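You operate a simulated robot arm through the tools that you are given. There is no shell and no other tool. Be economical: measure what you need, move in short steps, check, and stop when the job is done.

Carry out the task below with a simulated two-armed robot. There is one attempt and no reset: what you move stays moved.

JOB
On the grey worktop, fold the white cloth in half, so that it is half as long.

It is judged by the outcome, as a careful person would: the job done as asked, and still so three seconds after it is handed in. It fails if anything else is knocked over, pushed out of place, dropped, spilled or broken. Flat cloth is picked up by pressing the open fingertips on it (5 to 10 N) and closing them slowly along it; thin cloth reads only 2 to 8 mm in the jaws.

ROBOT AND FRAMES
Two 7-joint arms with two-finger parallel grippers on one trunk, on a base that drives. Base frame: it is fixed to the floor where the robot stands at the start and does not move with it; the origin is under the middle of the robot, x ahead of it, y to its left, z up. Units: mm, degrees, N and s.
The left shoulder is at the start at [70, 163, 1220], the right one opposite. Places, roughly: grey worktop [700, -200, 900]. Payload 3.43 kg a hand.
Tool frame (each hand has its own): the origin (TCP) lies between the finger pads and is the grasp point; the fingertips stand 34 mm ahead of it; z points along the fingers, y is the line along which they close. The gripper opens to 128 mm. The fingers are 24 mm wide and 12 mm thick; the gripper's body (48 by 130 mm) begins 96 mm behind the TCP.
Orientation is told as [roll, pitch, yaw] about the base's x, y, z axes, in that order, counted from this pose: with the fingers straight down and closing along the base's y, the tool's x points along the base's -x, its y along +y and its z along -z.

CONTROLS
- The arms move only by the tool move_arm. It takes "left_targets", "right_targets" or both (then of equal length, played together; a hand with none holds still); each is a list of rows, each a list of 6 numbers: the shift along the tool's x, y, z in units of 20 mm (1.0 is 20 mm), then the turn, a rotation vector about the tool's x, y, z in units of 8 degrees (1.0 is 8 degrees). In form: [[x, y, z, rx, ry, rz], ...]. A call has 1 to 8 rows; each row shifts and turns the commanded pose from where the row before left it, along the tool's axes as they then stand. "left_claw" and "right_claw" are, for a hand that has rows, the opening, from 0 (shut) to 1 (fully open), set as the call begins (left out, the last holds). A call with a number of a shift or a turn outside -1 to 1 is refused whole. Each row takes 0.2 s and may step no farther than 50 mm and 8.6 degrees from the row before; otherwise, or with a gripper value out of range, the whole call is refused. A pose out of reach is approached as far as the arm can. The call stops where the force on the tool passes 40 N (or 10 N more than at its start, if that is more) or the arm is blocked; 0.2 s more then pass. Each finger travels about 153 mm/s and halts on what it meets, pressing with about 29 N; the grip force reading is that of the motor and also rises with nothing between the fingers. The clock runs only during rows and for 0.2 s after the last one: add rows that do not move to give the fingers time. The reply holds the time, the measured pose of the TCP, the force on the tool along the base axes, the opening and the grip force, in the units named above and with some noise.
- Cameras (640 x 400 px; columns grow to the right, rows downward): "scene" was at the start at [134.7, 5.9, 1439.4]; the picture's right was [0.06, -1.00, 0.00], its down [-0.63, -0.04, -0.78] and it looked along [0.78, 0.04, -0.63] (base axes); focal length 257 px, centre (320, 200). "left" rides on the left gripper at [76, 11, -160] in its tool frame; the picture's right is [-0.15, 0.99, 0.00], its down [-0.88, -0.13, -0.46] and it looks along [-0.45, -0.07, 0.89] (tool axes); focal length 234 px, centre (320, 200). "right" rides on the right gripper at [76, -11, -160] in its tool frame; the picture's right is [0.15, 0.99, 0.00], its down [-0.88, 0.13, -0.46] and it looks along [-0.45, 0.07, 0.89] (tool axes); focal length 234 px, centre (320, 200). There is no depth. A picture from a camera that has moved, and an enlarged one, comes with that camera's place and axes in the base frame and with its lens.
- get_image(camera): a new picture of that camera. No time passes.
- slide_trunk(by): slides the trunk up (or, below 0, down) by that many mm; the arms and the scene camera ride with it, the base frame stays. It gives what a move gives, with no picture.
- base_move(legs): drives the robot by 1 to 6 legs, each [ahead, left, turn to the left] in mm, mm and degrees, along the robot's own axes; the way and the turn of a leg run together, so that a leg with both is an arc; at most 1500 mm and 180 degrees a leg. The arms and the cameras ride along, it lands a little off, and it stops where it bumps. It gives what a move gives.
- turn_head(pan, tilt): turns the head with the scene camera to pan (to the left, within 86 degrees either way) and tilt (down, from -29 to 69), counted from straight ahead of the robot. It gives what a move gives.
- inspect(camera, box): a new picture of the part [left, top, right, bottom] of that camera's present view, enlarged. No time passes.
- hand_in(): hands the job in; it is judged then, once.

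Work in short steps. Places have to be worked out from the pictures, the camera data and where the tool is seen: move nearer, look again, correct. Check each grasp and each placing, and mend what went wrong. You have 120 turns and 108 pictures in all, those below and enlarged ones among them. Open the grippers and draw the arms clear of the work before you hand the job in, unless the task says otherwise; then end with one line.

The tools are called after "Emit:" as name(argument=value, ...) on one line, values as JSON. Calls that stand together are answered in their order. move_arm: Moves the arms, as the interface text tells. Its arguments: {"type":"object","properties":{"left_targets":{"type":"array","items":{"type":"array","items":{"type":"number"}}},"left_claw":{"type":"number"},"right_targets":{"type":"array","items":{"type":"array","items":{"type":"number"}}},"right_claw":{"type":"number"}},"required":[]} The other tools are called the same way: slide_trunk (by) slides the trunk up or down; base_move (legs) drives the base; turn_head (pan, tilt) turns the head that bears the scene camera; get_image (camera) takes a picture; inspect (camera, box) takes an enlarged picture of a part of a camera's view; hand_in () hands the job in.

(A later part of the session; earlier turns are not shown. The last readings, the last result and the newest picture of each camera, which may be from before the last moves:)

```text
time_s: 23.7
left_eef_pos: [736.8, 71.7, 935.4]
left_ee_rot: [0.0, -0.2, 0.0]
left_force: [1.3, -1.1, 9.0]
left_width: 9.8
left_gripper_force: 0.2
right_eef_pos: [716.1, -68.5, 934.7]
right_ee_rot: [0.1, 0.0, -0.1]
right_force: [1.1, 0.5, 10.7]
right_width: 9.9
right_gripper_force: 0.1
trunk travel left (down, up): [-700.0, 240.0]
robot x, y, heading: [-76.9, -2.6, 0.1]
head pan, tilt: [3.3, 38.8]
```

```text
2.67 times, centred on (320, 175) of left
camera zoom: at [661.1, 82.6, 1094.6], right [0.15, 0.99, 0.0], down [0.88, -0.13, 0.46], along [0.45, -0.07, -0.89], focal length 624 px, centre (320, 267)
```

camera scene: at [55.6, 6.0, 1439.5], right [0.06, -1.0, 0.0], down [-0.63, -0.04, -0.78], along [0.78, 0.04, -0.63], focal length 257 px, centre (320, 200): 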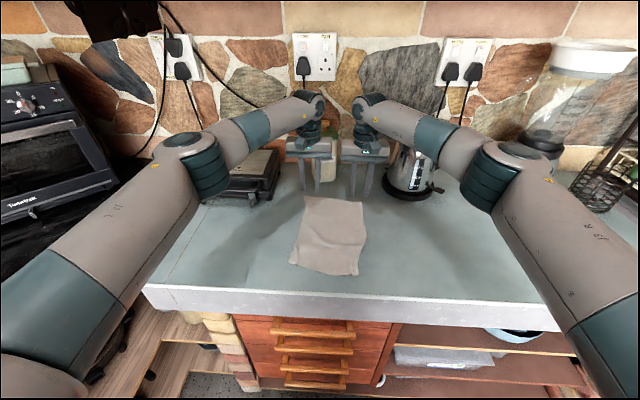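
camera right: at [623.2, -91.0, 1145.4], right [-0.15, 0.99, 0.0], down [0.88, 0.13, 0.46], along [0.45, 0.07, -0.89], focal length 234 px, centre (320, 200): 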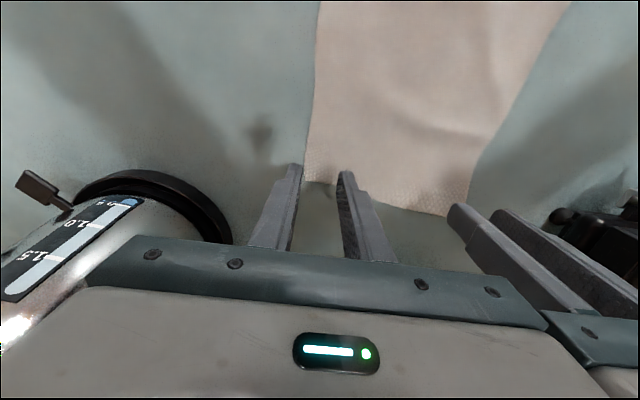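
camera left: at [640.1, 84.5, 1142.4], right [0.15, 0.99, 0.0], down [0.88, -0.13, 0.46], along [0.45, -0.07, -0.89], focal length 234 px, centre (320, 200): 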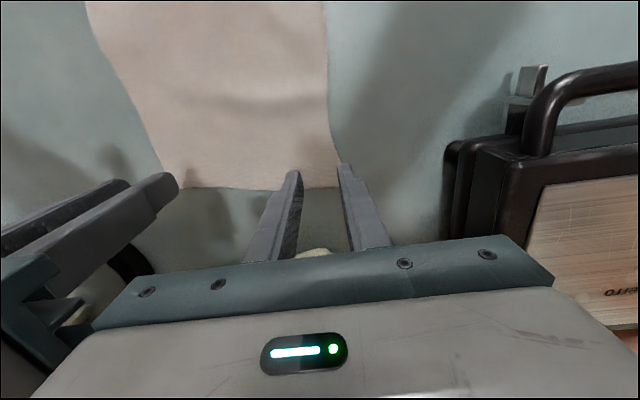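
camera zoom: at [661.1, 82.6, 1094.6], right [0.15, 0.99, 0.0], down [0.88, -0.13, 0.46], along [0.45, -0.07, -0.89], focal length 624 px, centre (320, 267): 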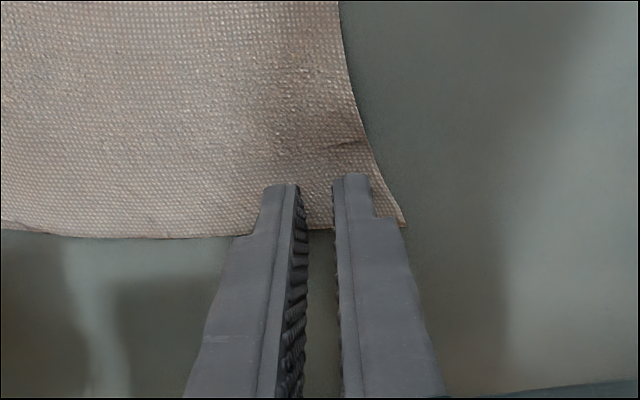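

Cloth is gathering. Close on to shut and test with a small lift.

Emit:
move_arm(left_targets=[[0, 0, 0.01, 0, 0, 0], [0, 0, 0, 0, 0, 0]], right_targets=[[0, 0, 0.01, 0, 0, 0], [0, 0, 0, 0, 0, 0]], left_claw=0.045, right_claw=0.045)

Emit:
move_arm(left_targets=[[0, 0, 0, 0, 0, 0], [0, 0, 0, 0, 0, 0], [0, 0, 0, 0, 0, 0]], right_targets=[[0, 0, 0, 0, 0, 0], [0, 0, 0, 0, 0, 0], [0, 0, 0, 0, 0, 0]], left_claw=0, right_claw=0)

Emit:
move_arm(left_targets=[[0, 0, -0.5, 0, 0, 0], [0, 0, -0.5, 0, 0, 0], [0, 0, -0.5, 0, 0, 0], [0, 0, 0, 0, 0, 0]], right_targets=[[0, 0, -0.5, 0, 0, 0], [0, 0, -0.5, 0, 0, 0], [0, 0, -0.5, 0, 0, 0], [0, 0, 0, 0, 0, 0]])

Emit:
inspect(camera="right", box=[200, 100, 440, 250])

Emit:
inspect(camera="left", box=[200, 100, 440, 250])

Emit:
get_image(camera="scene")

```text
time_s: 24.3
left_eef_pos: [736.9, 72.7, 935.0]
left_ee_rot: [0.0, -0.1, 0.0]
left_force: [-1.2, -0.3, 6.5]
left_width: 4.6
left_gripper_force: 0.1
right_eef_pos: [717.6, -68.4, 935.0]
right_ee_rot: [0.0, -0.1, -0.1]
right_force: [-1.0, 0.2, 11.0]
right_width: 3.8
right_gripper_force: 0.0
trunk travel left (down, up): [-700.0, 240.0]
robot x, y, heading: [-77.7, -2.8, 0.3]
head pan, tilt: [3.3, 38.8]
```

```text
time_s: 25.1
left_eef_pos: [735.5, 70.8, 933.8]
left_ee_rot: [0.0, -0.1, 0.0]
left_force: [-0.5, -0.2, 4.7]
left_width: 0.2
left_gripper_force: 28.6
right_eef_pos: [716.5, -67.2, 935.2]
right_ee_rot: [0.1, -0.1, -0.1]
right_force: [-1.5, -1.0, 10.9]
right_width: 0.0
right_gripper_force: 28.9
trunk travel left (down, up): [-700.0, 240.0]
robot x, y, heading: [-78.9, -1.1, 0.0]
head pan, tilt: [3.3, 38.8]
```

```text
time_s: 26.1
left_eef_pos: [739.7, 72.2, 963.6]
left_ee_rot: [0.0, 0.0, 0.0]
left_force: [-0.7, 0.1, 0.2]
left_width: 0.1
left_gripper_force: 28.8
right_eef_pos: [717.5, -68.0, 963.9]
right_ee_rot: [-0.1, 0.0, -0.1]
right_force: [-0.2, 0.2, -0.3]
right_width: 0.0
right_gripper_force: 28.1
trunk travel left (down, up): [-700.0, 240.0]
robot x, y, heading: [-79.0, -3.7, 0.1]
head pan, tilt: [3.3, 38.8]
```

```text
2.67 times, centred on (320, 175) of right
camera zoom: at [642.0, -79.0, 1125.5], right [-0.15, 0.99, 0.0], down [0.88, 0.13, 0.46], along [0.45, 0.07, -0.89], focal length 624 px, centre (320, 267)
```

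zoom: 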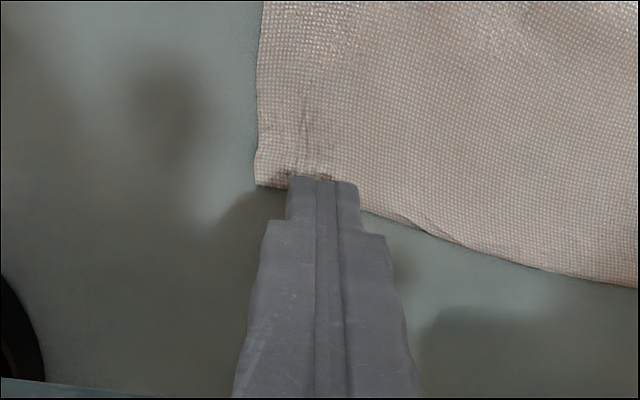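

```text
2.67 times, centred on (320, 175) of left
camera zoom: at [664.2, 83.0, 1123.9], right [0.15, 0.99, 0.0], down [0.88, -0.13, 0.46], along [0.45, -0.07, -0.89], focal length 624 px, centre (320, 267)
```

zoom: 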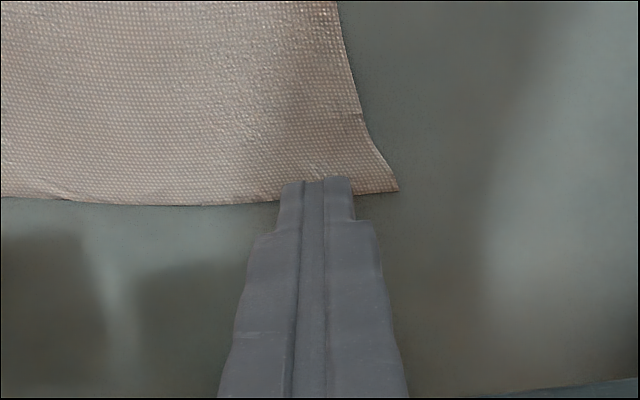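

```text
75 pictures are left
camera scene: at [56.0, 6.0, 1439.4], right [0.06, -1.0, 0.0], down [-0.63, -0.04, -0.78], along [0.78, 0.04, -0.63], focal length 257 px, centre (320, 200)
```

scene: 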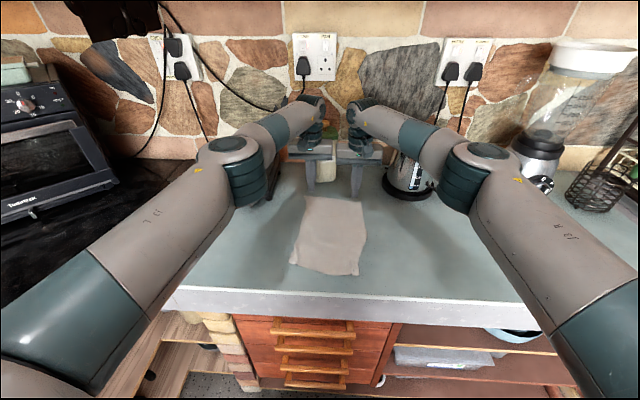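

Both slipped off: too little overlap and pressure. I'll open to 26 mm, move about 10 mm further onto the cloth and press harder.

Emit:
move_arm(left_targets=[[0.58, -0.1, 0.3, 0, 0, 0], [0, 0, 0.6, 0, 0, 0], [0, 0, 0.45, 0, 0, 0], [0, 0, 0, 0, 0, 0]], right_targets=[[0.42, 0.05, 0.3, 0, 0, 0], [0, 0, 0.6, 0, 0, 0], [0, 0, 0.48, 0, 0, 0], [0, 0, 0, 0, 0, 0]], left_claw=0.205, right_claw=0.205)

Emit:
inspect(camera="right", box=[200, 100, 440, 250])

Emit:
inspect(camera="left", box=[200, 100, 440, 250])

```text
time_s: 27.1
left_eef_pos: [724.8, 69.5, 937.8]
left_ee_rot: [0.0, 0.0, -0.1]
left_force: [-0.3, -0.7, 0.6]
left_width: 26.2
left_gripper_force: 0.1
right_eef_pos: [710.5, -66.9, 936.1]
right_ee_rot: [0.0, 0.0, -0.1]
right_force: [-0.3, 0.5, -0.9]
right_width: 26.2
right_gripper_force: 0.1
trunk travel left (down, up): [-700.0, 240.0]
robot x, y, heading: [-76.2, -0.4, -0.1]
head pan, tilt: [3.3, 38.8]
```

```text
2.67 times, centred on (320, 175) of right
camera zoom: at [634.1, -78.3, 1097.8], right [-0.15, 0.99, 0.0], down [0.88, 0.13, 0.46], along [0.45, 0.07, -0.89], focal length 624 px, centre (320, 267)
```

zoom: 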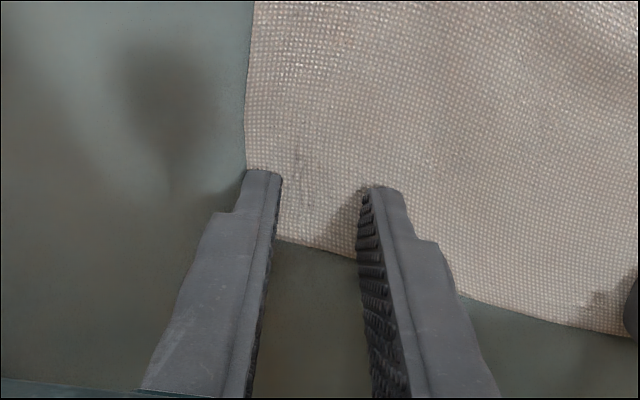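

```text
2.67 times, centred on (320, 175) of left
camera zoom: at [650.9, 80.9, 1097.2], right [0.15, 0.99, 0.0], down [0.88, -0.13, 0.46], along [0.45, -0.07, -0.89], focal length 624 px, centre (320, 267)
```

zoom: 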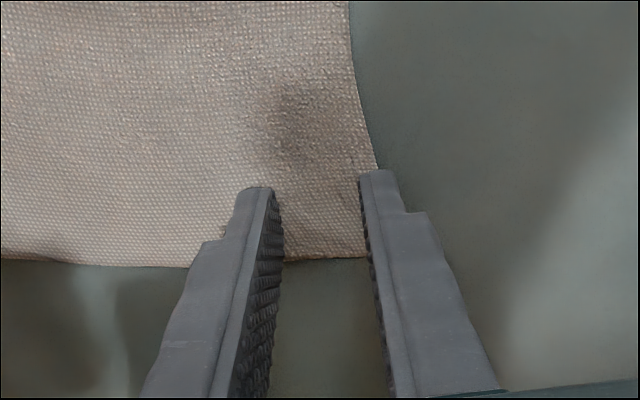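

Good overlap (about 25–28 mm). Narrow slightly and press down.

Emit:
move_arm(left_targets=[[0, -0.05, 0.12, 0, 0, 0], [0, 0, 0, 0, 0, 0]], right_targets=[[0, 0, 0.07, 0, 0, 0], [0, 0, 0, 0, 0, 0]], left_claw=0.19, right_claw=0.19)

```text
time_s: 27.7
left_eef_pos: [725.1, 69.3, 934.8]
left_ee_rot: [0.0, 0.0, -0.1]
left_force: [0.6, 0.1, 2.0]
left_width: 24.3
left_gripper_force: 0.0
right_eef_pos: [710.9, -66.4, 935.6]
right_ee_rot: [0.1, 0.0, 0.0]
right_force: [-0.3, -0.6, 5.2]
right_width: 24.5
right_gripper_force: 0.0
trunk travel left (down, up): [-700.0, 240.0]
robot x, y, heading: [-75.0, -0.9, -0.1]
head pan, tilt: [3.3, 38.8]
```

Emit:
move_arm(left_targets=[[0, 0, 0.05, 0, 0, 0], [0, 0, 0, 0, 0, 0]], right_targets=[[0, 0, 0.04, 0, 0, 0], [0, 0, 0, 0, 0, 0]])

```text
time_s: 28.3
left_eef_pos: [726.1, 68.7, 934.9]
left_ee_rot: [0.0, -0.1, 0.0]
left_force: [1.7, 0.4, 9.9]
left_width: 24.4
left_gripper_force: 0.1
right_eef_pos: [709.7, -66.7, 935.7]
right_ee_rot: [0.0, 0.0, -0.1]
right_force: [1.6, 1.0, 8.7]
right_width: 24.4
right_gripper_force: 0.1
trunk travel left (down, up): [-700.0, 240.0]
robot x, y, heading: [-80.7, 0.4, -0.2]
head pan, tilt: [3.3, 38.8]
```

About 9–10 N on both. Add a hair and close in steps.

Emit:
move_arm(left_targets=[[0, 0, 0.02, 0, 0, 0], [0, 0, 0, 0, 0, 0]], right_targets=[[0, 0, 0.025, 0, 0, 0], [0, 0, 0, 0, 0, 0]], left_claw=0.15, right_claw=0.15)

Emit:
move_arm(left_targets=[[0, 0, 0, 0, 0, 0], [0, 0, 0, 0, 0, 0]], right_targets=[[0, 0, 0, 0, 0, 0], [0, 0, 0, 0, 0, 0]], left_claw=0.1, right_claw=0.1)

Emit:
inspect(camera="right", box=[200, 100, 440, 250])

Emit:
inspect(camera="left", box=[200, 100, 440, 250])

```text
time_s: 28.9
left_eef_pos: [724.6, 68.9, 935.5]
left_ee_rot: [0.0, -0.1, -0.1]
left_force: [0.7, -1.4, 8.9]
left_width: 18.5
left_gripper_force: 0.0
right_eef_pos: [709.5, -66.1, 934.8]
right_ee_rot: [0.0, -0.1, 0.1]
right_force: [0.1, 1.1, 12.9]
right_width: 18.1
right_gripper_force: 0.1
trunk travel left (down, up): [-700.0, 240.0]
robot x, y, heading: [-82.4, 1.4, -0.0]
head pan, tilt: [3.3, 38.8]
```

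```text
time_s: 29.5
left_eef_pos: [723.4, 68.1, 936.1]
left_ee_rot: [0.0, -0.2, 0.0]
left_force: [-0.1, -0.7, 8.3]
left_width: 12.0
left_gripper_force: 0.0
right_eef_pos: [708.9, -66.3, 935.4]
right_ee_rot: [0.0, -0.1, -0.1]
right_force: [1.0, 1.3, 16.2]
right_width: 11.5
right_gripper_force: 0.1
trunk travel left (down, up): [-700.0, 240.0]
robot x, y, heading: [-78.2, 0.3, 0.0]
head pan, tilt: [3.3, 38.8]
```

```text
2.67 times, centred on (320, 175) of right
camera zoom: at [631.8, -78.1, 1096.8], right [-0.15, 0.99, 0.0], down [0.88, 0.13, 0.46], along [0.45, 0.07, -0.89], focal length 624 px, centre (320, 267)
```

zoom: 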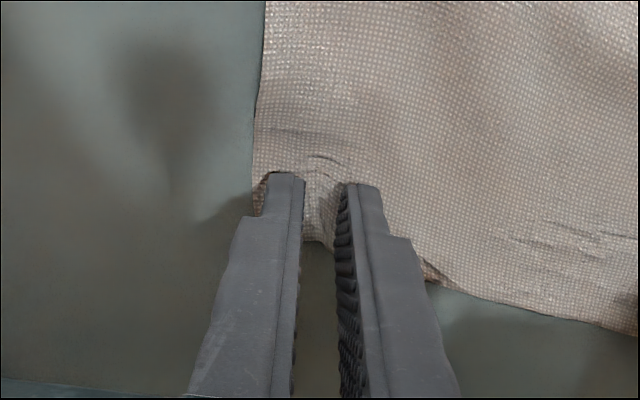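

```text
2.67 times, centred on (320, 175) of left
camera zoom: at [649.1, 80.4, 1094.6], right [0.15, 0.99, 0.0], down [0.88, -0.13, 0.46], along [0.45, -0.07, -0.89], focal length 624 px, centre (320, 267)
```

zoom: 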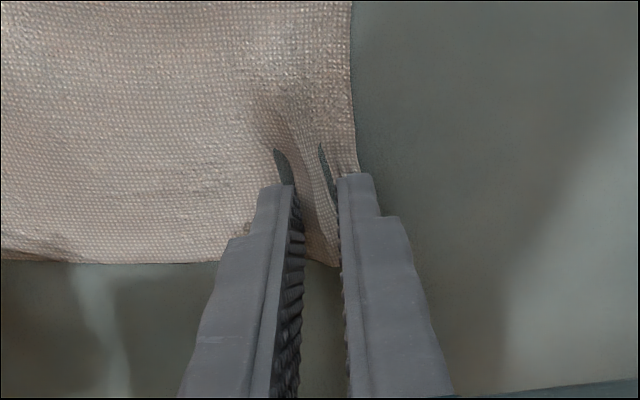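

Ridges rise in both jaws. Close on to shut.

Emit:
move_arm(left_targets=[[0, 0, 0, 0, 0, 0], [0, 0, 0, 0, 0, 0]], right_targets=[[0, 0, 0.01, 0, 0, 0], [0, 0, 0, 0, 0, 0]], left_claw=0.05, right_claw=0.05)

Emit:
move_arm(left_targets=[[0, 0, 0, 0, 0, 0], [0, 0, 0, 0, 0, 0]], right_targets=[[0, 0, 0, 0, 0, 0], [0, 0, 0, 0, 0, 0]], left_claw=0, right_claw=0)

Emit:
inspect(camera="right", box=[200, 100, 440, 250])

Emit:
inspect(camera="left", box=[200, 100, 440, 250])

```text
time_s: 30.1
left_eef_pos: [723.8, 69.9, 934.8]
left_ee_rot: [0.1, -0.1, 0.0]
left_force: [-0.6, -1.8, 6.3]
left_width: 6.6
left_gripper_force: 0.3
right_eef_pos: [708.6, -65.7, 935.0]
right_ee_rot: [0.0, -0.2, 0.1]
right_force: [0.9, 2.9, 18.1]
right_width: 7.1
right_gripper_force: 0.6
trunk travel left (down, up): [-700.0, 240.0]
robot x, y, heading: [-82.6, 0.7, -0.2]
head pan, tilt: [3.3, 38.8]
```

```text
time_s: 30.7
left_eef_pos: [723.1, 69.1, 934.1]
left_ee_rot: [0.0, -0.2, -0.1]
left_force: [0.9, -4.4, 4.8]
left_width: 1.8
left_gripper_force: 28.6
right_eef_pos: [708.5, -67.0, 933.7]
right_ee_rot: [0.0, -0.3, 0.0]
right_force: [1.2, 4.4, 19.4]
right_width: 1.0
right_gripper_force: 29.5
trunk travel left (down, up): [-700.0, 240.0]
robot x, y, heading: [-81.2, 2.8, 0.1]
head pan, tilt: [3.3, 38.8]
```

```text
2.67 times, centred on (320, 175) of right
camera zoom: at [631.5, -78.0, 1096.8], right [-0.15, 0.99, 0.0], down [0.88, 0.13, 0.46], along [0.45, 0.07, -0.89], focal length 624 px, centre (320, 267)
```

zoom: 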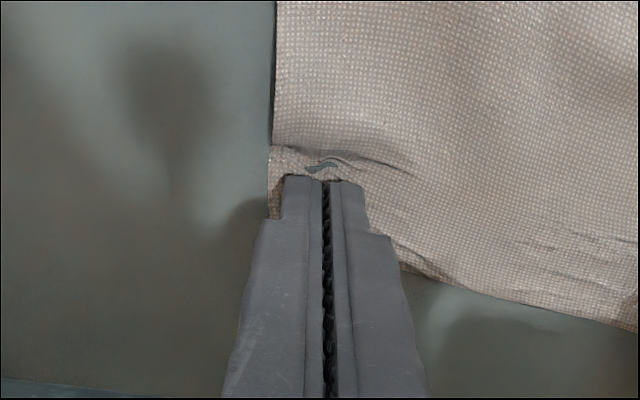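

```text
2.67 times, centred on (320, 175) of left
camera zoom: at [648.8, 80.1, 1094.7], right [0.15, 0.99, 0.0], down [0.88, -0.13, 0.46], along [0.45, -0.07, -0.89], focal length 624 px, centre (320, 267)
```

zoom: 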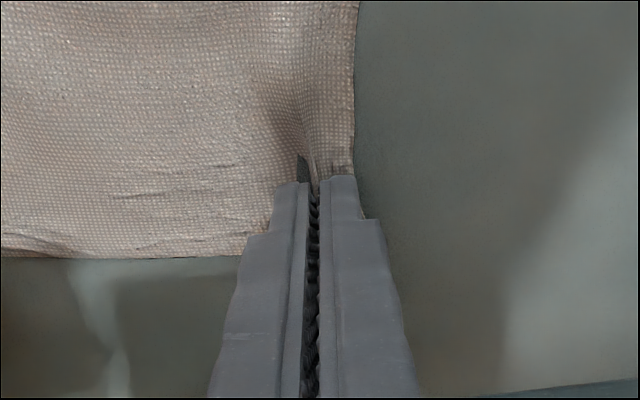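

Both jaws stand open about 1–2 mm on cloth. A small test lift.

Emit:
move_arm(left_targets=[[0, 0, -0.5, 0, 0, 0], [0, 0, -0.5, 0, 0, 0], [0, 0, -0.5, 0, 0, 0], [0, 0, 0, 0, 0, 0]], right_targets=[[0, 0, -0.5, 0, 0, 0], [0, 0, -0.5, 0, 0, 0], [0, 0, -0.5, 0, 0, 0], [0, 0, 0, 0, 0, 0]])

Emit:
get_image(camera="right")

Emit:
get_image(camera="left")

```text
time_s: 31.7
left_eef_pos: [727.0, 68.3, 963.3]
left_ee_rot: [0.0, 0.2, 0.0]
left_force: [-0.7, -3.7, -0.2]
left_width: 1.7
left_gripper_force: 29.2
right_eef_pos: [710.5, -67.1, 962.0]
right_ee_rot: [0.0, 0.2, -0.1]
right_force: [-0.3, 3.1, -0.8]
right_width: 0.8
right_gripper_force: 29.1
trunk travel left (down, up): [-700.0, 240.0]
robot x, y, heading: [-78.6, 0.6, 0.3]
head pan, tilt: [3.3, 38.8]
```

```text
68 pictures are left
camera right: at [634.3, -78.4, 1124.3], right [-0.15, 0.99, 0.0], down [0.88, 0.13, 0.45], along [0.45, 0.07, -0.89], focal length 234 px, centre (320, 200)
```

right: 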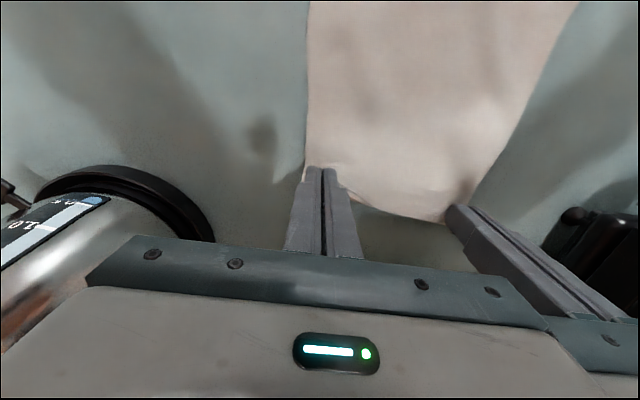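

```text
67 pictures are left
camera left: at [652.0, 80.2, 1123.1], right [0.15, 0.99, 0.0], down [0.88, -0.13, 0.45], along [0.45, -0.07, -0.89], focal length 234 px, centre (320, 200)
```

left: 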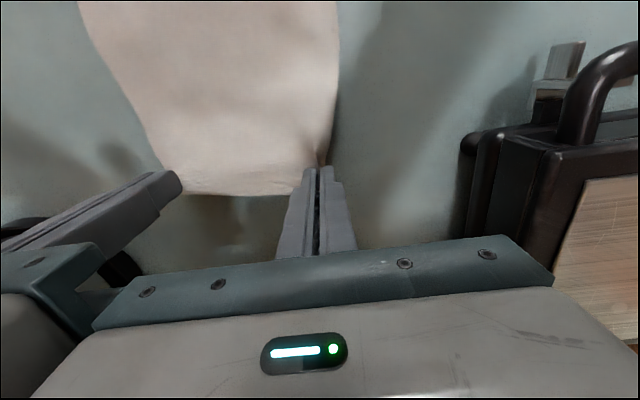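

Both corners are held, with light tension between the hands. Now lift along an arc toward me, staying within the cloth's radius.

Emit:
move_arm(left_targets=[[0.95, 0, -1, 0, 0, 0], [0.7, 0, -0.9, 0, 0, 0], [0.7, 0, -0.9, 0, 0, 0], [0.87, 0, -0.45, 0, 0, 0], [0.87, 0, -0.45, 0, 0, 0], [0, 0, 0, 0, 0, 0]], right_targets=[[0.95, 0, -1, 0, 0, 0], [0.7, 0, -0.9, 0, 0, 0], [0.7, 0, -0.9, 0, 0, 0], [0.87, 0, -0.45, 0, 0, 0], [0.87, 0, -0.45, 0, 0, 0], [0, 0, 0, 0, 0, 0]])

Emit:
get_image(camera="scene")

Emit:
get_image(camera="right")

```text
time_s: 33.1
left_eef_pos: [645.6, 68.5, 1036.6]
left_ee_rot: [-0.1, 0.0, 0.0]
left_force: [-0.8, -3.3, -0.6]
left_width: 1.9
left_gripper_force: 28.9
right_eef_pos: [629.3, -67.2, 1037.6]
right_ee_rot: [0.1, 0.1, -0.1]
right_force: [-0.1, 3.1, 0.1]
right_width: 1.1
right_gripper_force: 29.1
trunk travel left (down, up): [-700.0, 240.0]
robot x, y, heading: [-75.0, 0.5, 0.2]
head pan, tilt: [3.3, 38.8]
```

```text
66 pictures are left
camera scene: at [56.6, 6.0, 1439.3], right [0.06, -1.0, 0.0], down [-0.63, -0.04, -0.78], along [0.78, 0.04, -0.63], focal length 257 px, centre (320, 200)
```

scene: 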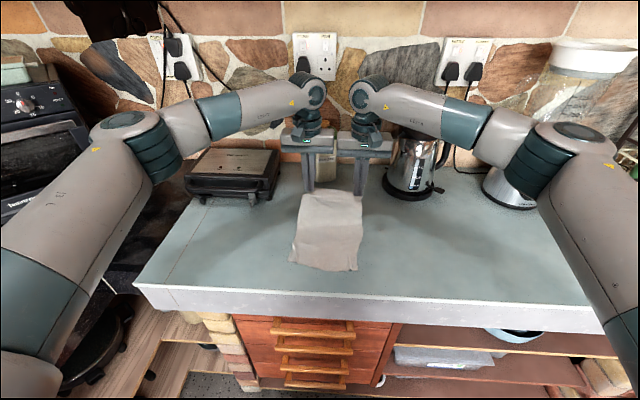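

```text
65 pictures are left
camera right: at [553.4, -78.8, 1198.9], right [-0.15, 0.99, 0.0], down [0.88, 0.13, 0.46], along [0.45, 0.07, -0.89], focal length 234 px, centre (320, 200)
```

right: 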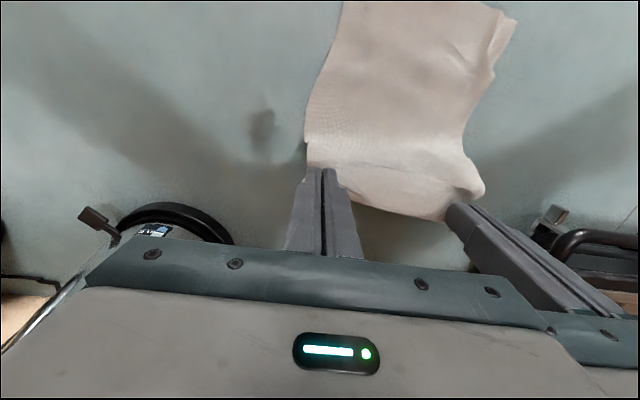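

Edge held and rising, the near edge stays. Now tilt the fingers forward while carrying on back.

Emit:
move_arm(left_targets=[[0.52, 0, 0.2, 0, -1, 0], [0.54, 0, 0.13, 0, -1, 0], [0.555, 0, 0.05, 0, -1, 0], [0.556, 0, -0.03, 0, -1, 0], [0.547, 0, -0.106, 0, -1, 0], [0.527, 0, -0.18, 0, -1, 0], [0.5, 0, -0.25, 0, -1, 0], [0, 0, 0, 0, 0, 0]], right_targets=[[0.52, 0, 0.2, 0, -1, 0], [0.54, 0, 0.13, 0, -1, 0], [0.555, 0, 0.05, 0, -1, 0], [0.556, 0, -0.03, 0, -1, 0], [0.547, 0, -0.106, 0, -1, 0], [0.527, 0, -0.18, 0, -1, 0], [0.5, 0, -0.25, 0, -1, 0], [0, 0, 0, 0, 0, 0]])

Emit:
get_image(camera="scene")

Emit:
get_image(camera="right")

```text
time_s: 34.9
left_eef_pos: [571.6, 68.6, 1009.2]
left_ee_rot: [-0.2, -56.0, 0.1]
left_force: [-0.1, -2.7, 0.7]
left_width: 1.8
left_gripper_force: 29.1
right_eef_pos: [556.0, -67.2, 1008.4]
right_ee_rot: [0.0, -56.1, 0.0]
right_force: [1.4, 3.1, -0.3]
right_width: 1.0
right_gripper_force: 28.9
trunk travel left (down, up): [-700.0, 240.0]
robot x, y, heading: [-77.0, -1.0, 0.1]
head pan, tilt: [3.3, 38.8]
```

```text
64 pictures are left
camera scene: at [55.9, 5.9, 1439.4], right [0.06, -1.0, 0.0], down [-0.63, -0.04, -0.78], along [0.78, 0.04, -0.63], focal length 257 px, centre (320, 200)
```

scene: 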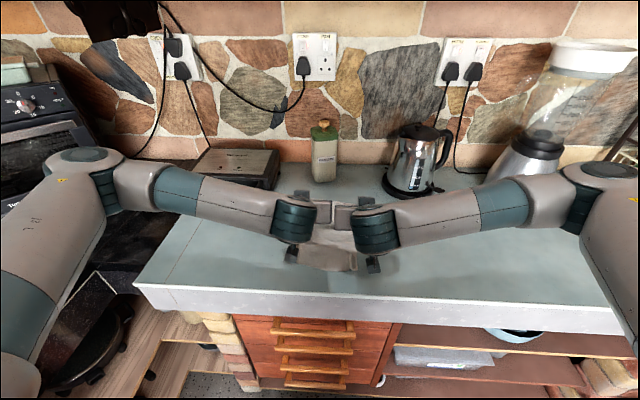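

```text
63 pictures are left
camera right: at [379.8, -78.1, 1037.3], right [-0.08, 0.99, -0.12], down [0.11, 0.13, 0.98], along [0.99, 0.07, -0.12], focal length 234 px, centre (320, 200)
```

right: 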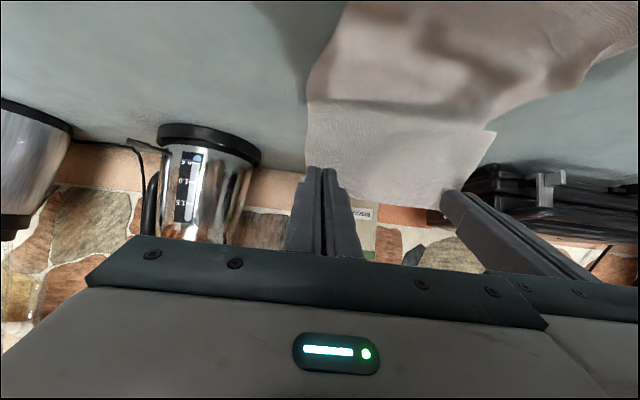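

The cloth is hanging properly with its edge turned up. Back the base 60 mm to carry the edge on over the near half and gain room.

Emit:
base_move(legs=[[-60, 0, 0]])

Emit:
get_image(camera="scene")

Emit:
get_image(camera="left")

Emit:
get_image(camera="right")

```text
time_s: 35.8
left_eef_pos: [513.6, 68.6, 1008.0]
left_ee_rot: [0.0, -55.9, 0.0]
left_force: [0.9, -2.8, 0.8]
left_width: 1.5
left_gripper_force: 29.4
right_eef_pos: [497.0, -67.3, 1008.9]
right_ee_rot: [-0.1, -55.9, 0.0]
right_force: [-0.1, 2.1, 0.4]
right_width: 0.9
right_gripper_force: 29.2
trunk travel left (down, up): [-700.0, 240.0]
robot x, y, heading: [-137.4, 0.1, 0.1]
head pan, tilt: [3.3, 38.8]
```

```text
62 pictures are left
camera scene: at [-2.8, 6.0, 1439.2], right [0.06, -1.0, 0.0], down [-0.63, -0.04, -0.78], along [0.78, 0.04, -0.63], focal length 257 px, centre (320, 200)
```

scene: 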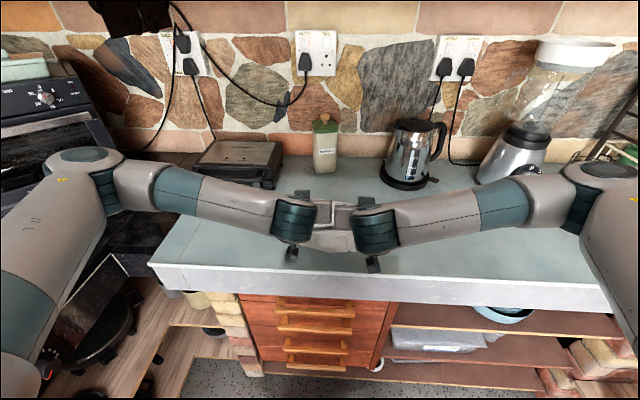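

```text
61 pictures are left
camera left: at [339.5, 79.6, 1034.6], right [0.08, 0.99, 0.12], down [0.12, -0.13, 0.98], along [0.99, -0.07, -0.13], focal length 234 px, centre (320, 200)
```

left: 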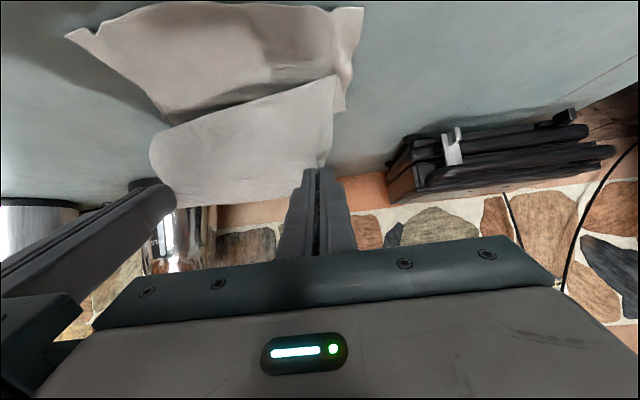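

```text
60 pictures are left
camera right: at [321.1, -78.0, 1037.2], right [-0.08, 0.99, -0.12], down [0.12, 0.13, 0.98], along [0.99, 0.07, -0.13], focal length 234 px, centre (320, 200)
```

right: 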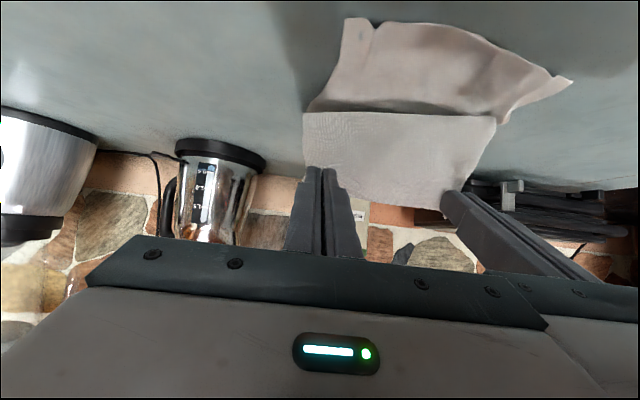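

The near corners are now at about (474,113) and (456,-67); the upper layer needs about +18 mm in y to line up. I descend two thirds of the way, correcting y as I go.

Emit:
move_arm(left_targets=[[0.72, 0.22, 0.05, 0, 0, 0], [0.72, 0.22, 0.05, 0, 0, 0], [0.72, 0.22, 0.05, 0, 0, 0], [0.72, 0.22, 0.05, 0, 0, 0], [0, 0, 0, 0, 0, 0]], right_targets=[[0.75, 0.22, 0.02, 0, 0, 0], [0.75, 0.22, 0.02, 0, 0, 0], [0.75, 0.22, 0.02, 0, 0, 0], [0.75, 0.22, 0.02, 0, 0, 0], [0, 0, 0, 0, 0, 0]])

Emit:
get_image(camera="left")

Emit:
get_image(camera="right")

Emit:
get_image(camera="scene")

```text
time_s: 37.0
left_eef_pos: [483.9, 84.0, 957.2]
left_ee_rot: [0.0, -56.0, 0.0]
left_force: [-0.2, -2.8, 0.1]
left_width: 1.6
left_gripper_force: 29.2
right_eef_pos: [463.5, -50.6, 958.0]
right_ee_rot: [0.2, -55.9, -0.1]
right_force: [0.1, 2.5, 0.4]
right_width: 1.3
right_gripper_force: 29.3
trunk travel left (down, up): [-700.0, 240.0]
robot x, y, heading: [-138.1, 0.9, -0.0]
head pan, tilt: [3.3, 38.8]
```

```text
59 pictures are left
camera left: at [309.1, 95.9, 984.7], right [0.08, 0.99, 0.12], down [0.11, -0.13, 0.98], along [0.99, -0.07, -0.12], focal length 234 px, centre (320, 200)
```

left: 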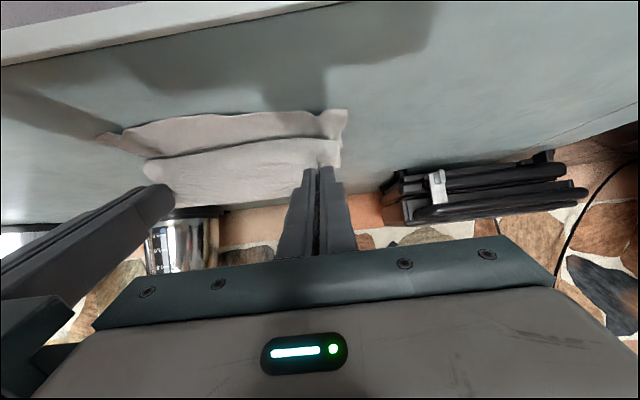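

```text
58 pictures are left
camera right: at [288.3, -61.5, 987.3], right [-0.08, 0.99, -0.12], down [0.11, 0.13, 0.98], along [0.99, 0.07, -0.12], focal length 234 px, centre (320, 200)
```

right: 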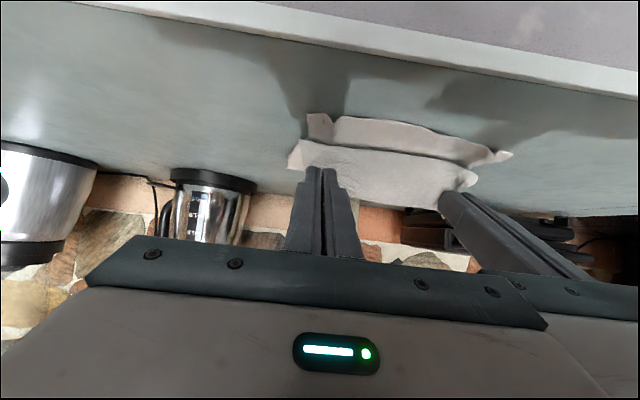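

```text
57 pictures are left
camera scene: at [-4.1, 5.6, 1439.5], right [0.06, -1.0, 0.0], down [-0.63, -0.04, -0.78], along [0.78, 0.04, -0.63], focal length 257 px, centre (320, 200)
```

scene: 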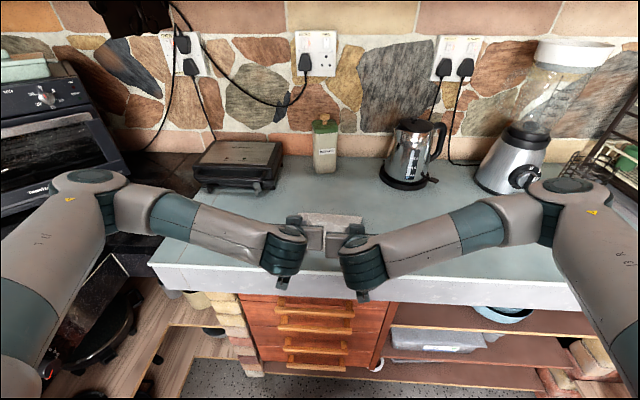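

Layers nearly align; another 10 mm in y and 25 mm down to lay the edge on the near edge.

Emit:
move_arm(left_targets=[[0.46, 0.25, 0.03, 0, 0, 0], [0.46, 0.25, 0.03, 0, 0, 0], [0.36, 0, 0.03, 0, 0, 0], [0, 0, 0, 0, 0, 0]], right_targets=[[0.46, 0.25, 0.03, 0, 0, 0], [0.46, 0.25, 0.03, 0, 0, 0], [0.36, 0, 0.03, 0, 0, 0], [0, 0, 0, 0, 0, 0]])

Emit:
get_image(camera="left")

Emit:
get_image(camera="right")

Emit:
inspect(camera="scene", box=[240, 190, 400, 290])

```text
time_s: 38.0
left_eef_pos: [469.6, 95.1, 935.1]
left_ee_rot: [-0.1, -56.0, 0.1]
left_force: [0.1, -2.1, 0.7]
left_width: 1.9
left_gripper_force: 29.3
right_eef_pos: [451.0, -39.4, 935.7]
right_ee_rot: [0.0, -56.0, 0.0]
right_force: [-0.2, 3.2, -0.1]
right_width: 0.9
right_gripper_force: 29.0
trunk travel left (down, up): [-700.0, 240.0]
robot x, y, heading: [-137.6, 0.7, 0.1]
head pan, tilt: [3.3, 38.8]
```

```text
56 pictures are left
camera left: at [296.6, 106.8, 962.3], right [0.08, 0.99, 0.12], down [0.12, -0.13, 0.98], along [0.99, -0.07, -0.12], focal length 234 px, centre (320, 200)
```

left: 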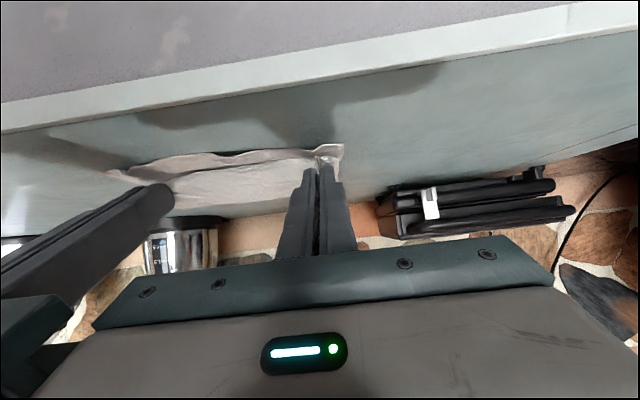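

```text
55 pictures are left
camera right: at [275.7, -50.6, 964.7], right [-0.08, 0.99, -0.12], down [0.11, 0.13, 0.98], along [0.99, 0.07, -0.12], focal length 234 px, centre (320, 200)
```

right: 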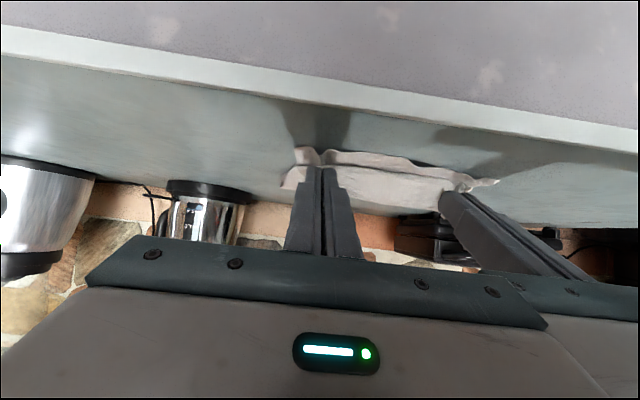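

```text
4.00 times, centred on (320, 240) of scene
camera zoom: at [-3.6, 6.4, 1439.4], right [0.06, -1.0, 0.0], down [-0.63, -0.04, -0.78], along [0.78, 0.04, -0.63], focal length 1030 px, centre (320, 40)
```

zoom: 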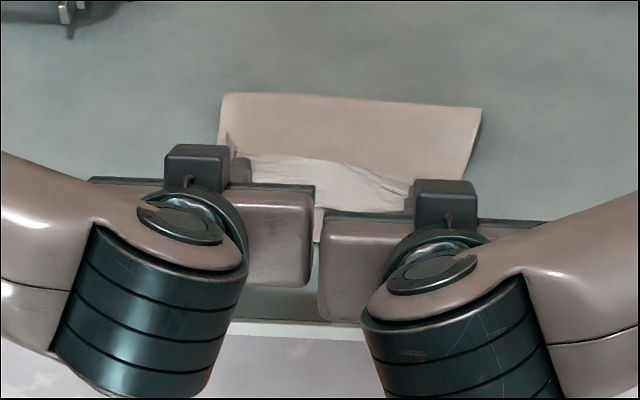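

The layers lie over each other well. Lower another 4 mm until the fingers touch.

Emit:
move_arm(left_targets=[[0.08, 0, 0.05, 0, 0, 0], [0.08, 0, 0.05, 0, 0, 0], [0, 0, 0, 0, 0, 0]], right_targets=[[0.09, 0, 0.06, 0, 0, 0], [0.08, 0, 0.06, 0, 0, 0], [0, 0, 0, 0, 0, 0]])

```text
time_s: 38.8
left_eef_pos: [471.4, 95.0, 931.5]
left_ee_rot: [-0.1, -56.0, 0.1]
left_force: [1.1, -3.2, 5.0]
left_width: 2.0
left_gripper_force: 28.7
right_eef_pos: [451.8, -39.8, 932.3]
right_ee_rot: [0.0, -56.0, 0.0]
right_force: [1.1, 2.2, -1.0]
right_width: 0.9
right_gripper_force: 28.8
trunk travel left (down, up): [-700.0, 240.0]
robot x, y, heading: [-140.3, 1.9, 0.1]
head pan, tilt: [3.3, 38.8]
```

In contact. Open the jaws gently to 18 mm and look.

Emit:
move_arm(left_targets=[[0, 0, 0, 0, 0, 0], [0, 0, 0, 0, 0, 0], [0, 0, 0, 0, 0, 0]], right_targets=[[0, 0, 0, 0, 0, 0], [0, 0, 0, 0, 0, 0], [0, 0, 0, 0, 0, 0]], left_claw=0.14, right_claw=0.14)

Emit:
inspect(camera="left", box=[100, 100, 420, 300])

Emit:
inspect(camera="right", box=[220, 100, 540, 300])

```text
time_s: 39.6
left_eef_pos: [471.6, 96.1, 931.0]
left_ee_rot: [0.1, -56.1, 0.0]
left_force: [0.5, 0.4, -0.6]
left_width: 17.9
left_gripper_force: 0.0
right_eef_pos: [450.8, -39.1, 932.8]
right_ee_rot: [0.0, -55.9, -0.1]
right_force: [-0.3, 0.9, -0.3]
right_width: 18.0
right_gripper_force: 0.0
trunk travel left (down, up): [-700.0, 240.0]
robot x, y, heading: [-133.4, -2.7, -0.1]
head pan, tilt: [3.3, 38.8]
```

```text
2.00 times, centred on (260, 200) of left
camera zoom: at [297.6, 107.2, 958.4], right [0.08, 0.99, 0.12], down [0.12, -0.13, 0.98], along [0.99, -0.07, -0.12], focal length 468 px, centre (440, 200)
```

zoom: 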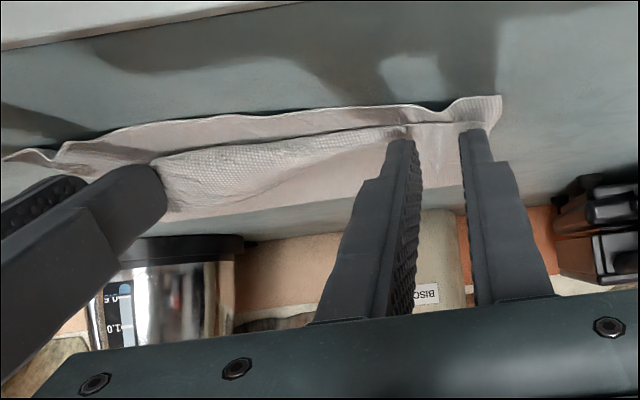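

```text
2.00 times, centred on (380, 200) of right
camera zoom: at [275.7, -50.4, 961.1], right [-0.08, 0.99, -0.12], down [0.12, 0.13, 0.98], along [0.99, 0.07, -0.12], focal length 468 px, centre (200, 200)
```

zoom: 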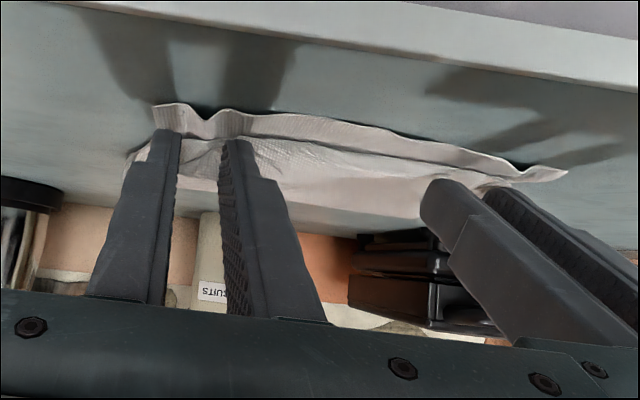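

Released. Withdraw the hands back and up along the fingers, which also draws the hem toward me, then look.

Emit:
move_arm(left_targets=[[0, 0, -0.5, 0, 0, 0], [0, 0, -0.5, 0, 0, 0], [0, 0, -1, 0, 0, 0], [0, 0, -1, 0, 0, 0], [-0.8, 0.3, -1, 0, 0, 0], [-1, 0.3, -0.7, 0, 0, 0], [-1, 0.3, -0.7, 0, 0, 0]], right_targets=[[0, 0, -0.5, 0, 0, 0], [0, 0, -0.5, 0, 0, 0], [0, 0, -1, 0, 0, 0], [0, 0, -1, 0, 0, 0], [-0.8, -0.3, -1, 0, 0, 0], [-1, -0.3, -0.7, 0, 0, 0], [-1, -0.3, -0.7, 0, 0, 0]])

Emit:
get_image(camera="scene")

Emit:
get_image(camera="left")

```text
time_s: 41.2
left_eef_pos: [411.8, 114.4, 1041.1]
left_ee_rot: [-0.1, -56.0, 0.0]
left_force: [0.4, -0.2, 0.5]
left_width: 17.9
left_gripper_force: 0.1
right_eef_pos: [390.1, -55.8, 1040.6]
right_ee_rot: [0.0, -56.0, 0.0]
right_force: [-0.4, -0.3, 0.6]
right_width: 18.0
right_gripper_force: 0.1
trunk travel left (down, up): [-700.0, 240.0]
robot x, y, heading: [-137.9, -1.3, 0.2]
head pan, tilt: [3.3, 38.8]
```

```text
51 pictures are left
camera scene: at [-4.6, 6.0, 1439.4], right [0.06, -1.0, 0.0], down [-0.63, -0.04, -0.78], along [0.78, 0.04, -0.63], focal length 257 px, centre (320, 200)
```

scene: 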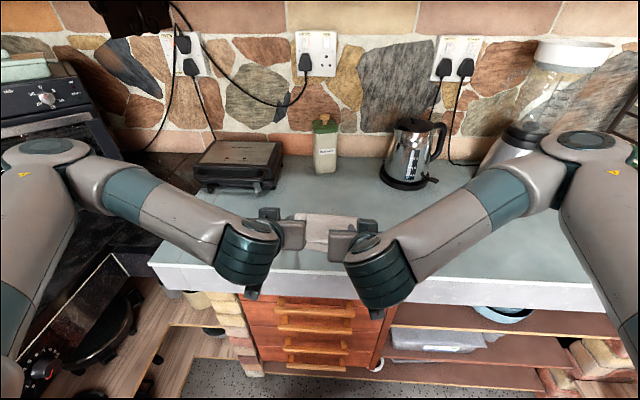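

```text
50 pictures are left
camera left: at [237.6, 125.5, 1067.2], right [0.08, 0.99, 0.12], down [0.11, -0.13, 0.98], along [0.99, -0.07, -0.12], focal length 234 px, centre (320, 200)
```

left: 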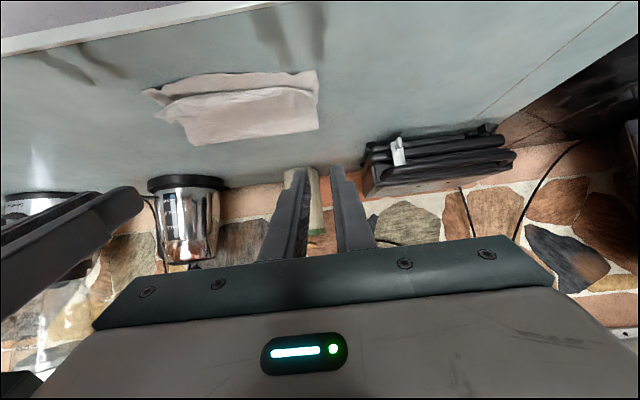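

Clear the hands up and outward, fingers back down, for an unobstructed view.

Emit:
move_arm(left_targets=[[-0.8, 0.5, -0.5, 0, 1, 0], [0, 0.8, -0.8, 0, 1, 0], [0, 0.8, -0.5, 0, 1, 0], [0, 0.8, -0.5, 0, 1, 0], [0, 0.8, -0.5, 0, 1, 0], [0, 0.8, 0, 0, 1, 0], [0, 0.8, 0, 0, 1, 0]], right_targets=[[-0.8, -0.5, -0.5, 0, 1, 0], [0, -0.8, -0.8, 0, 1, 0], [0, -0.8, -0.5, 0, 1, 0], [0, -0.8, -0.5, 0, 1, 0], [0, -0.8, -0.5, 0, 1, 0], [0, -0.8, 0, 0, 1, 0], [0, -0.8, 0, 0, 1, 0]])

Emit:
inspect(camera="scene", box=[240, 180, 400, 280])

Emit:
get_image(camera="scene")

Emit:
get_image(camera="left")

```text
time_s: 42.8
left_eef_pos: [388.0, 219.2, 1093.7]
left_ee_rot: [0.0, 0.1, 0.0]
left_force: [0.0, 0.8, 0.4]
left_width: 17.9
left_gripper_force: 0.0
right_eef_pos: [365.3, -163.6, 1093.0]
right_ee_rot: [0.0, 0.2, 0.1]
right_force: [-0.7, 0.4, -0.2]
right_width: 17.9
right_gripper_force: 0.1
trunk travel left (down, up): [-700.0, 240.0]
robot x, y, heading: [-135.0, -0.9, 0.0]
head pan, tilt: [3.3, 38.8]
```

```text
4.00 times, centred on (320, 230) of scene
camera zoom: at [-2.3, 5.9, 1439.3], right [0.06, -1.0, 0.0], down [-0.63, -0.04, -0.78], along [0.78, 0.04, -0.63], focal length 1030 px, centre (320, 80)
```

zoom: 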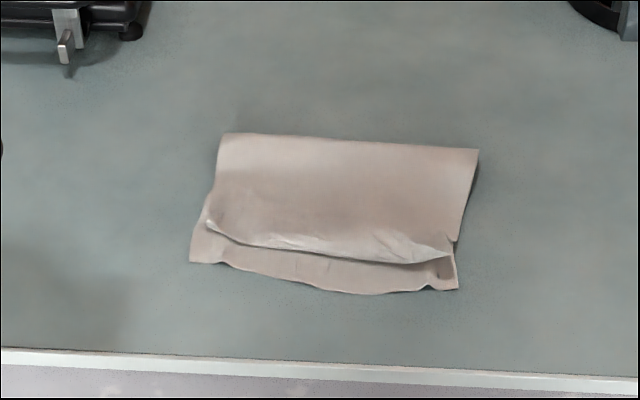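

```text
48 pictures are left
camera scene: at [-2.3, 5.9, 1439.3], right [0.06, -1.0, 0.0], down [-0.63, -0.04, -0.78], along [0.78, 0.04, -0.63], focal length 257 px, centre (320, 200)
```

scene: 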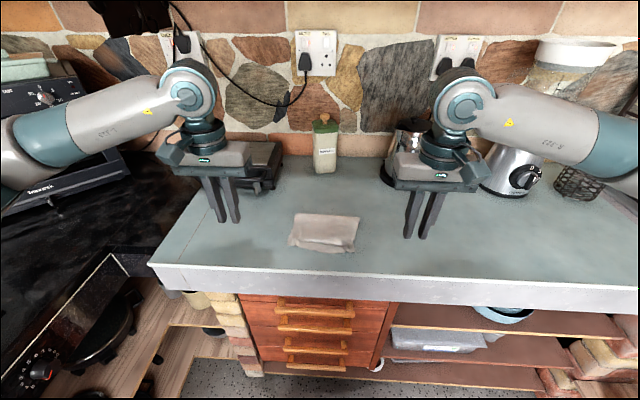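

```text
47 pictures are left
camera left: at [313.2, 230.8, 1254.1], right [0.15, 0.99, 0.0], down [0.88, -0.13, 0.45], along [0.45, -0.07, -0.89], focal length 234 px, centre (320, 200)
```

left: 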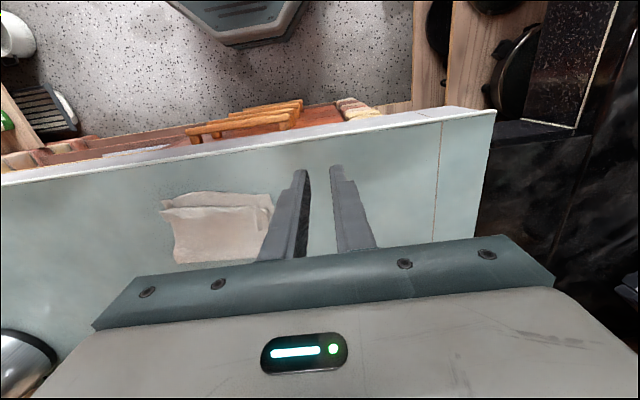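

The fold is good, but the upper edge stops short of the near edge by about 34 mm (left) and 25 mm (right). I'll regrip only the top layer at each corner in turn and pull it home. Left first: move above (511,86).

Emit:
move_arm(left_targets=[[-0.77, -0.83, 0.8, 0, 0, 0], [-0.77, -0.83, 0.8, 0, 0, 0], [-0.77, -0.83, 0.8, 0, 0, 0], [-0.77, -0.83, 0.8, 0, 0, 0], [-0.77, -0.83, 0.8, 0, 0, 0], [-0.77, -0.83, 0.8, 0, 0, 0], [-0.77, -0.83, 0.8, 0, 0, 0], [-0.77, -0.83, 0.8, 0, 0, 0]], left_claw=0.19)

Emit:
inspect(camera="left", box=[120, 50, 440, 250])

```text
time_s: 44.6
left_eef_pos: [509.2, 85.0, 966.5]
left_ee_rot: [0.0, 0.1, 0.0]
left_force: [-0.6, -0.8, 0.7]
left_width: 24.2
left_gripper_force: 0.0
right_eef_pos: [367.0, -164.3, 1092.1]
right_ee_rot: [0.1, 0.1, -0.1]
right_force: [0.0, 0.1, 0.2]
right_width: 17.9
right_gripper_force: 0.1
trunk travel left (down, up): [-700.0, 240.0]
robot x, y, heading: [-137.0, 2.1, -0.1]
head pan, tilt: [3.3, 38.8]
```

```text
2.00 times, centred on (280, 150) of left
camera zoom: at [434.7, 95.2, 1126.8], right [0.15, 0.99, 0.0], down [0.88, -0.13, 0.45], along [0.45, -0.07, -0.89], focal length 468 px, centre (400, 300)
```

zoom: 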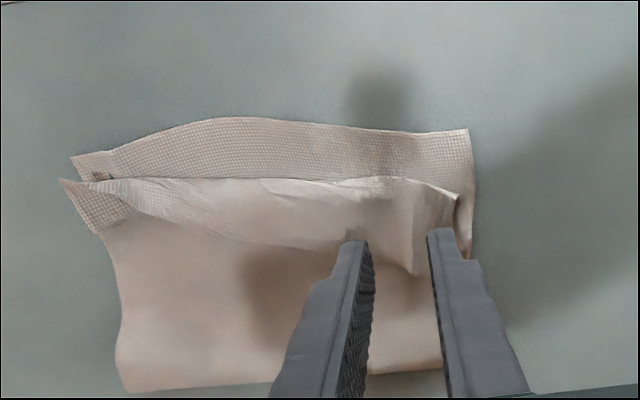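

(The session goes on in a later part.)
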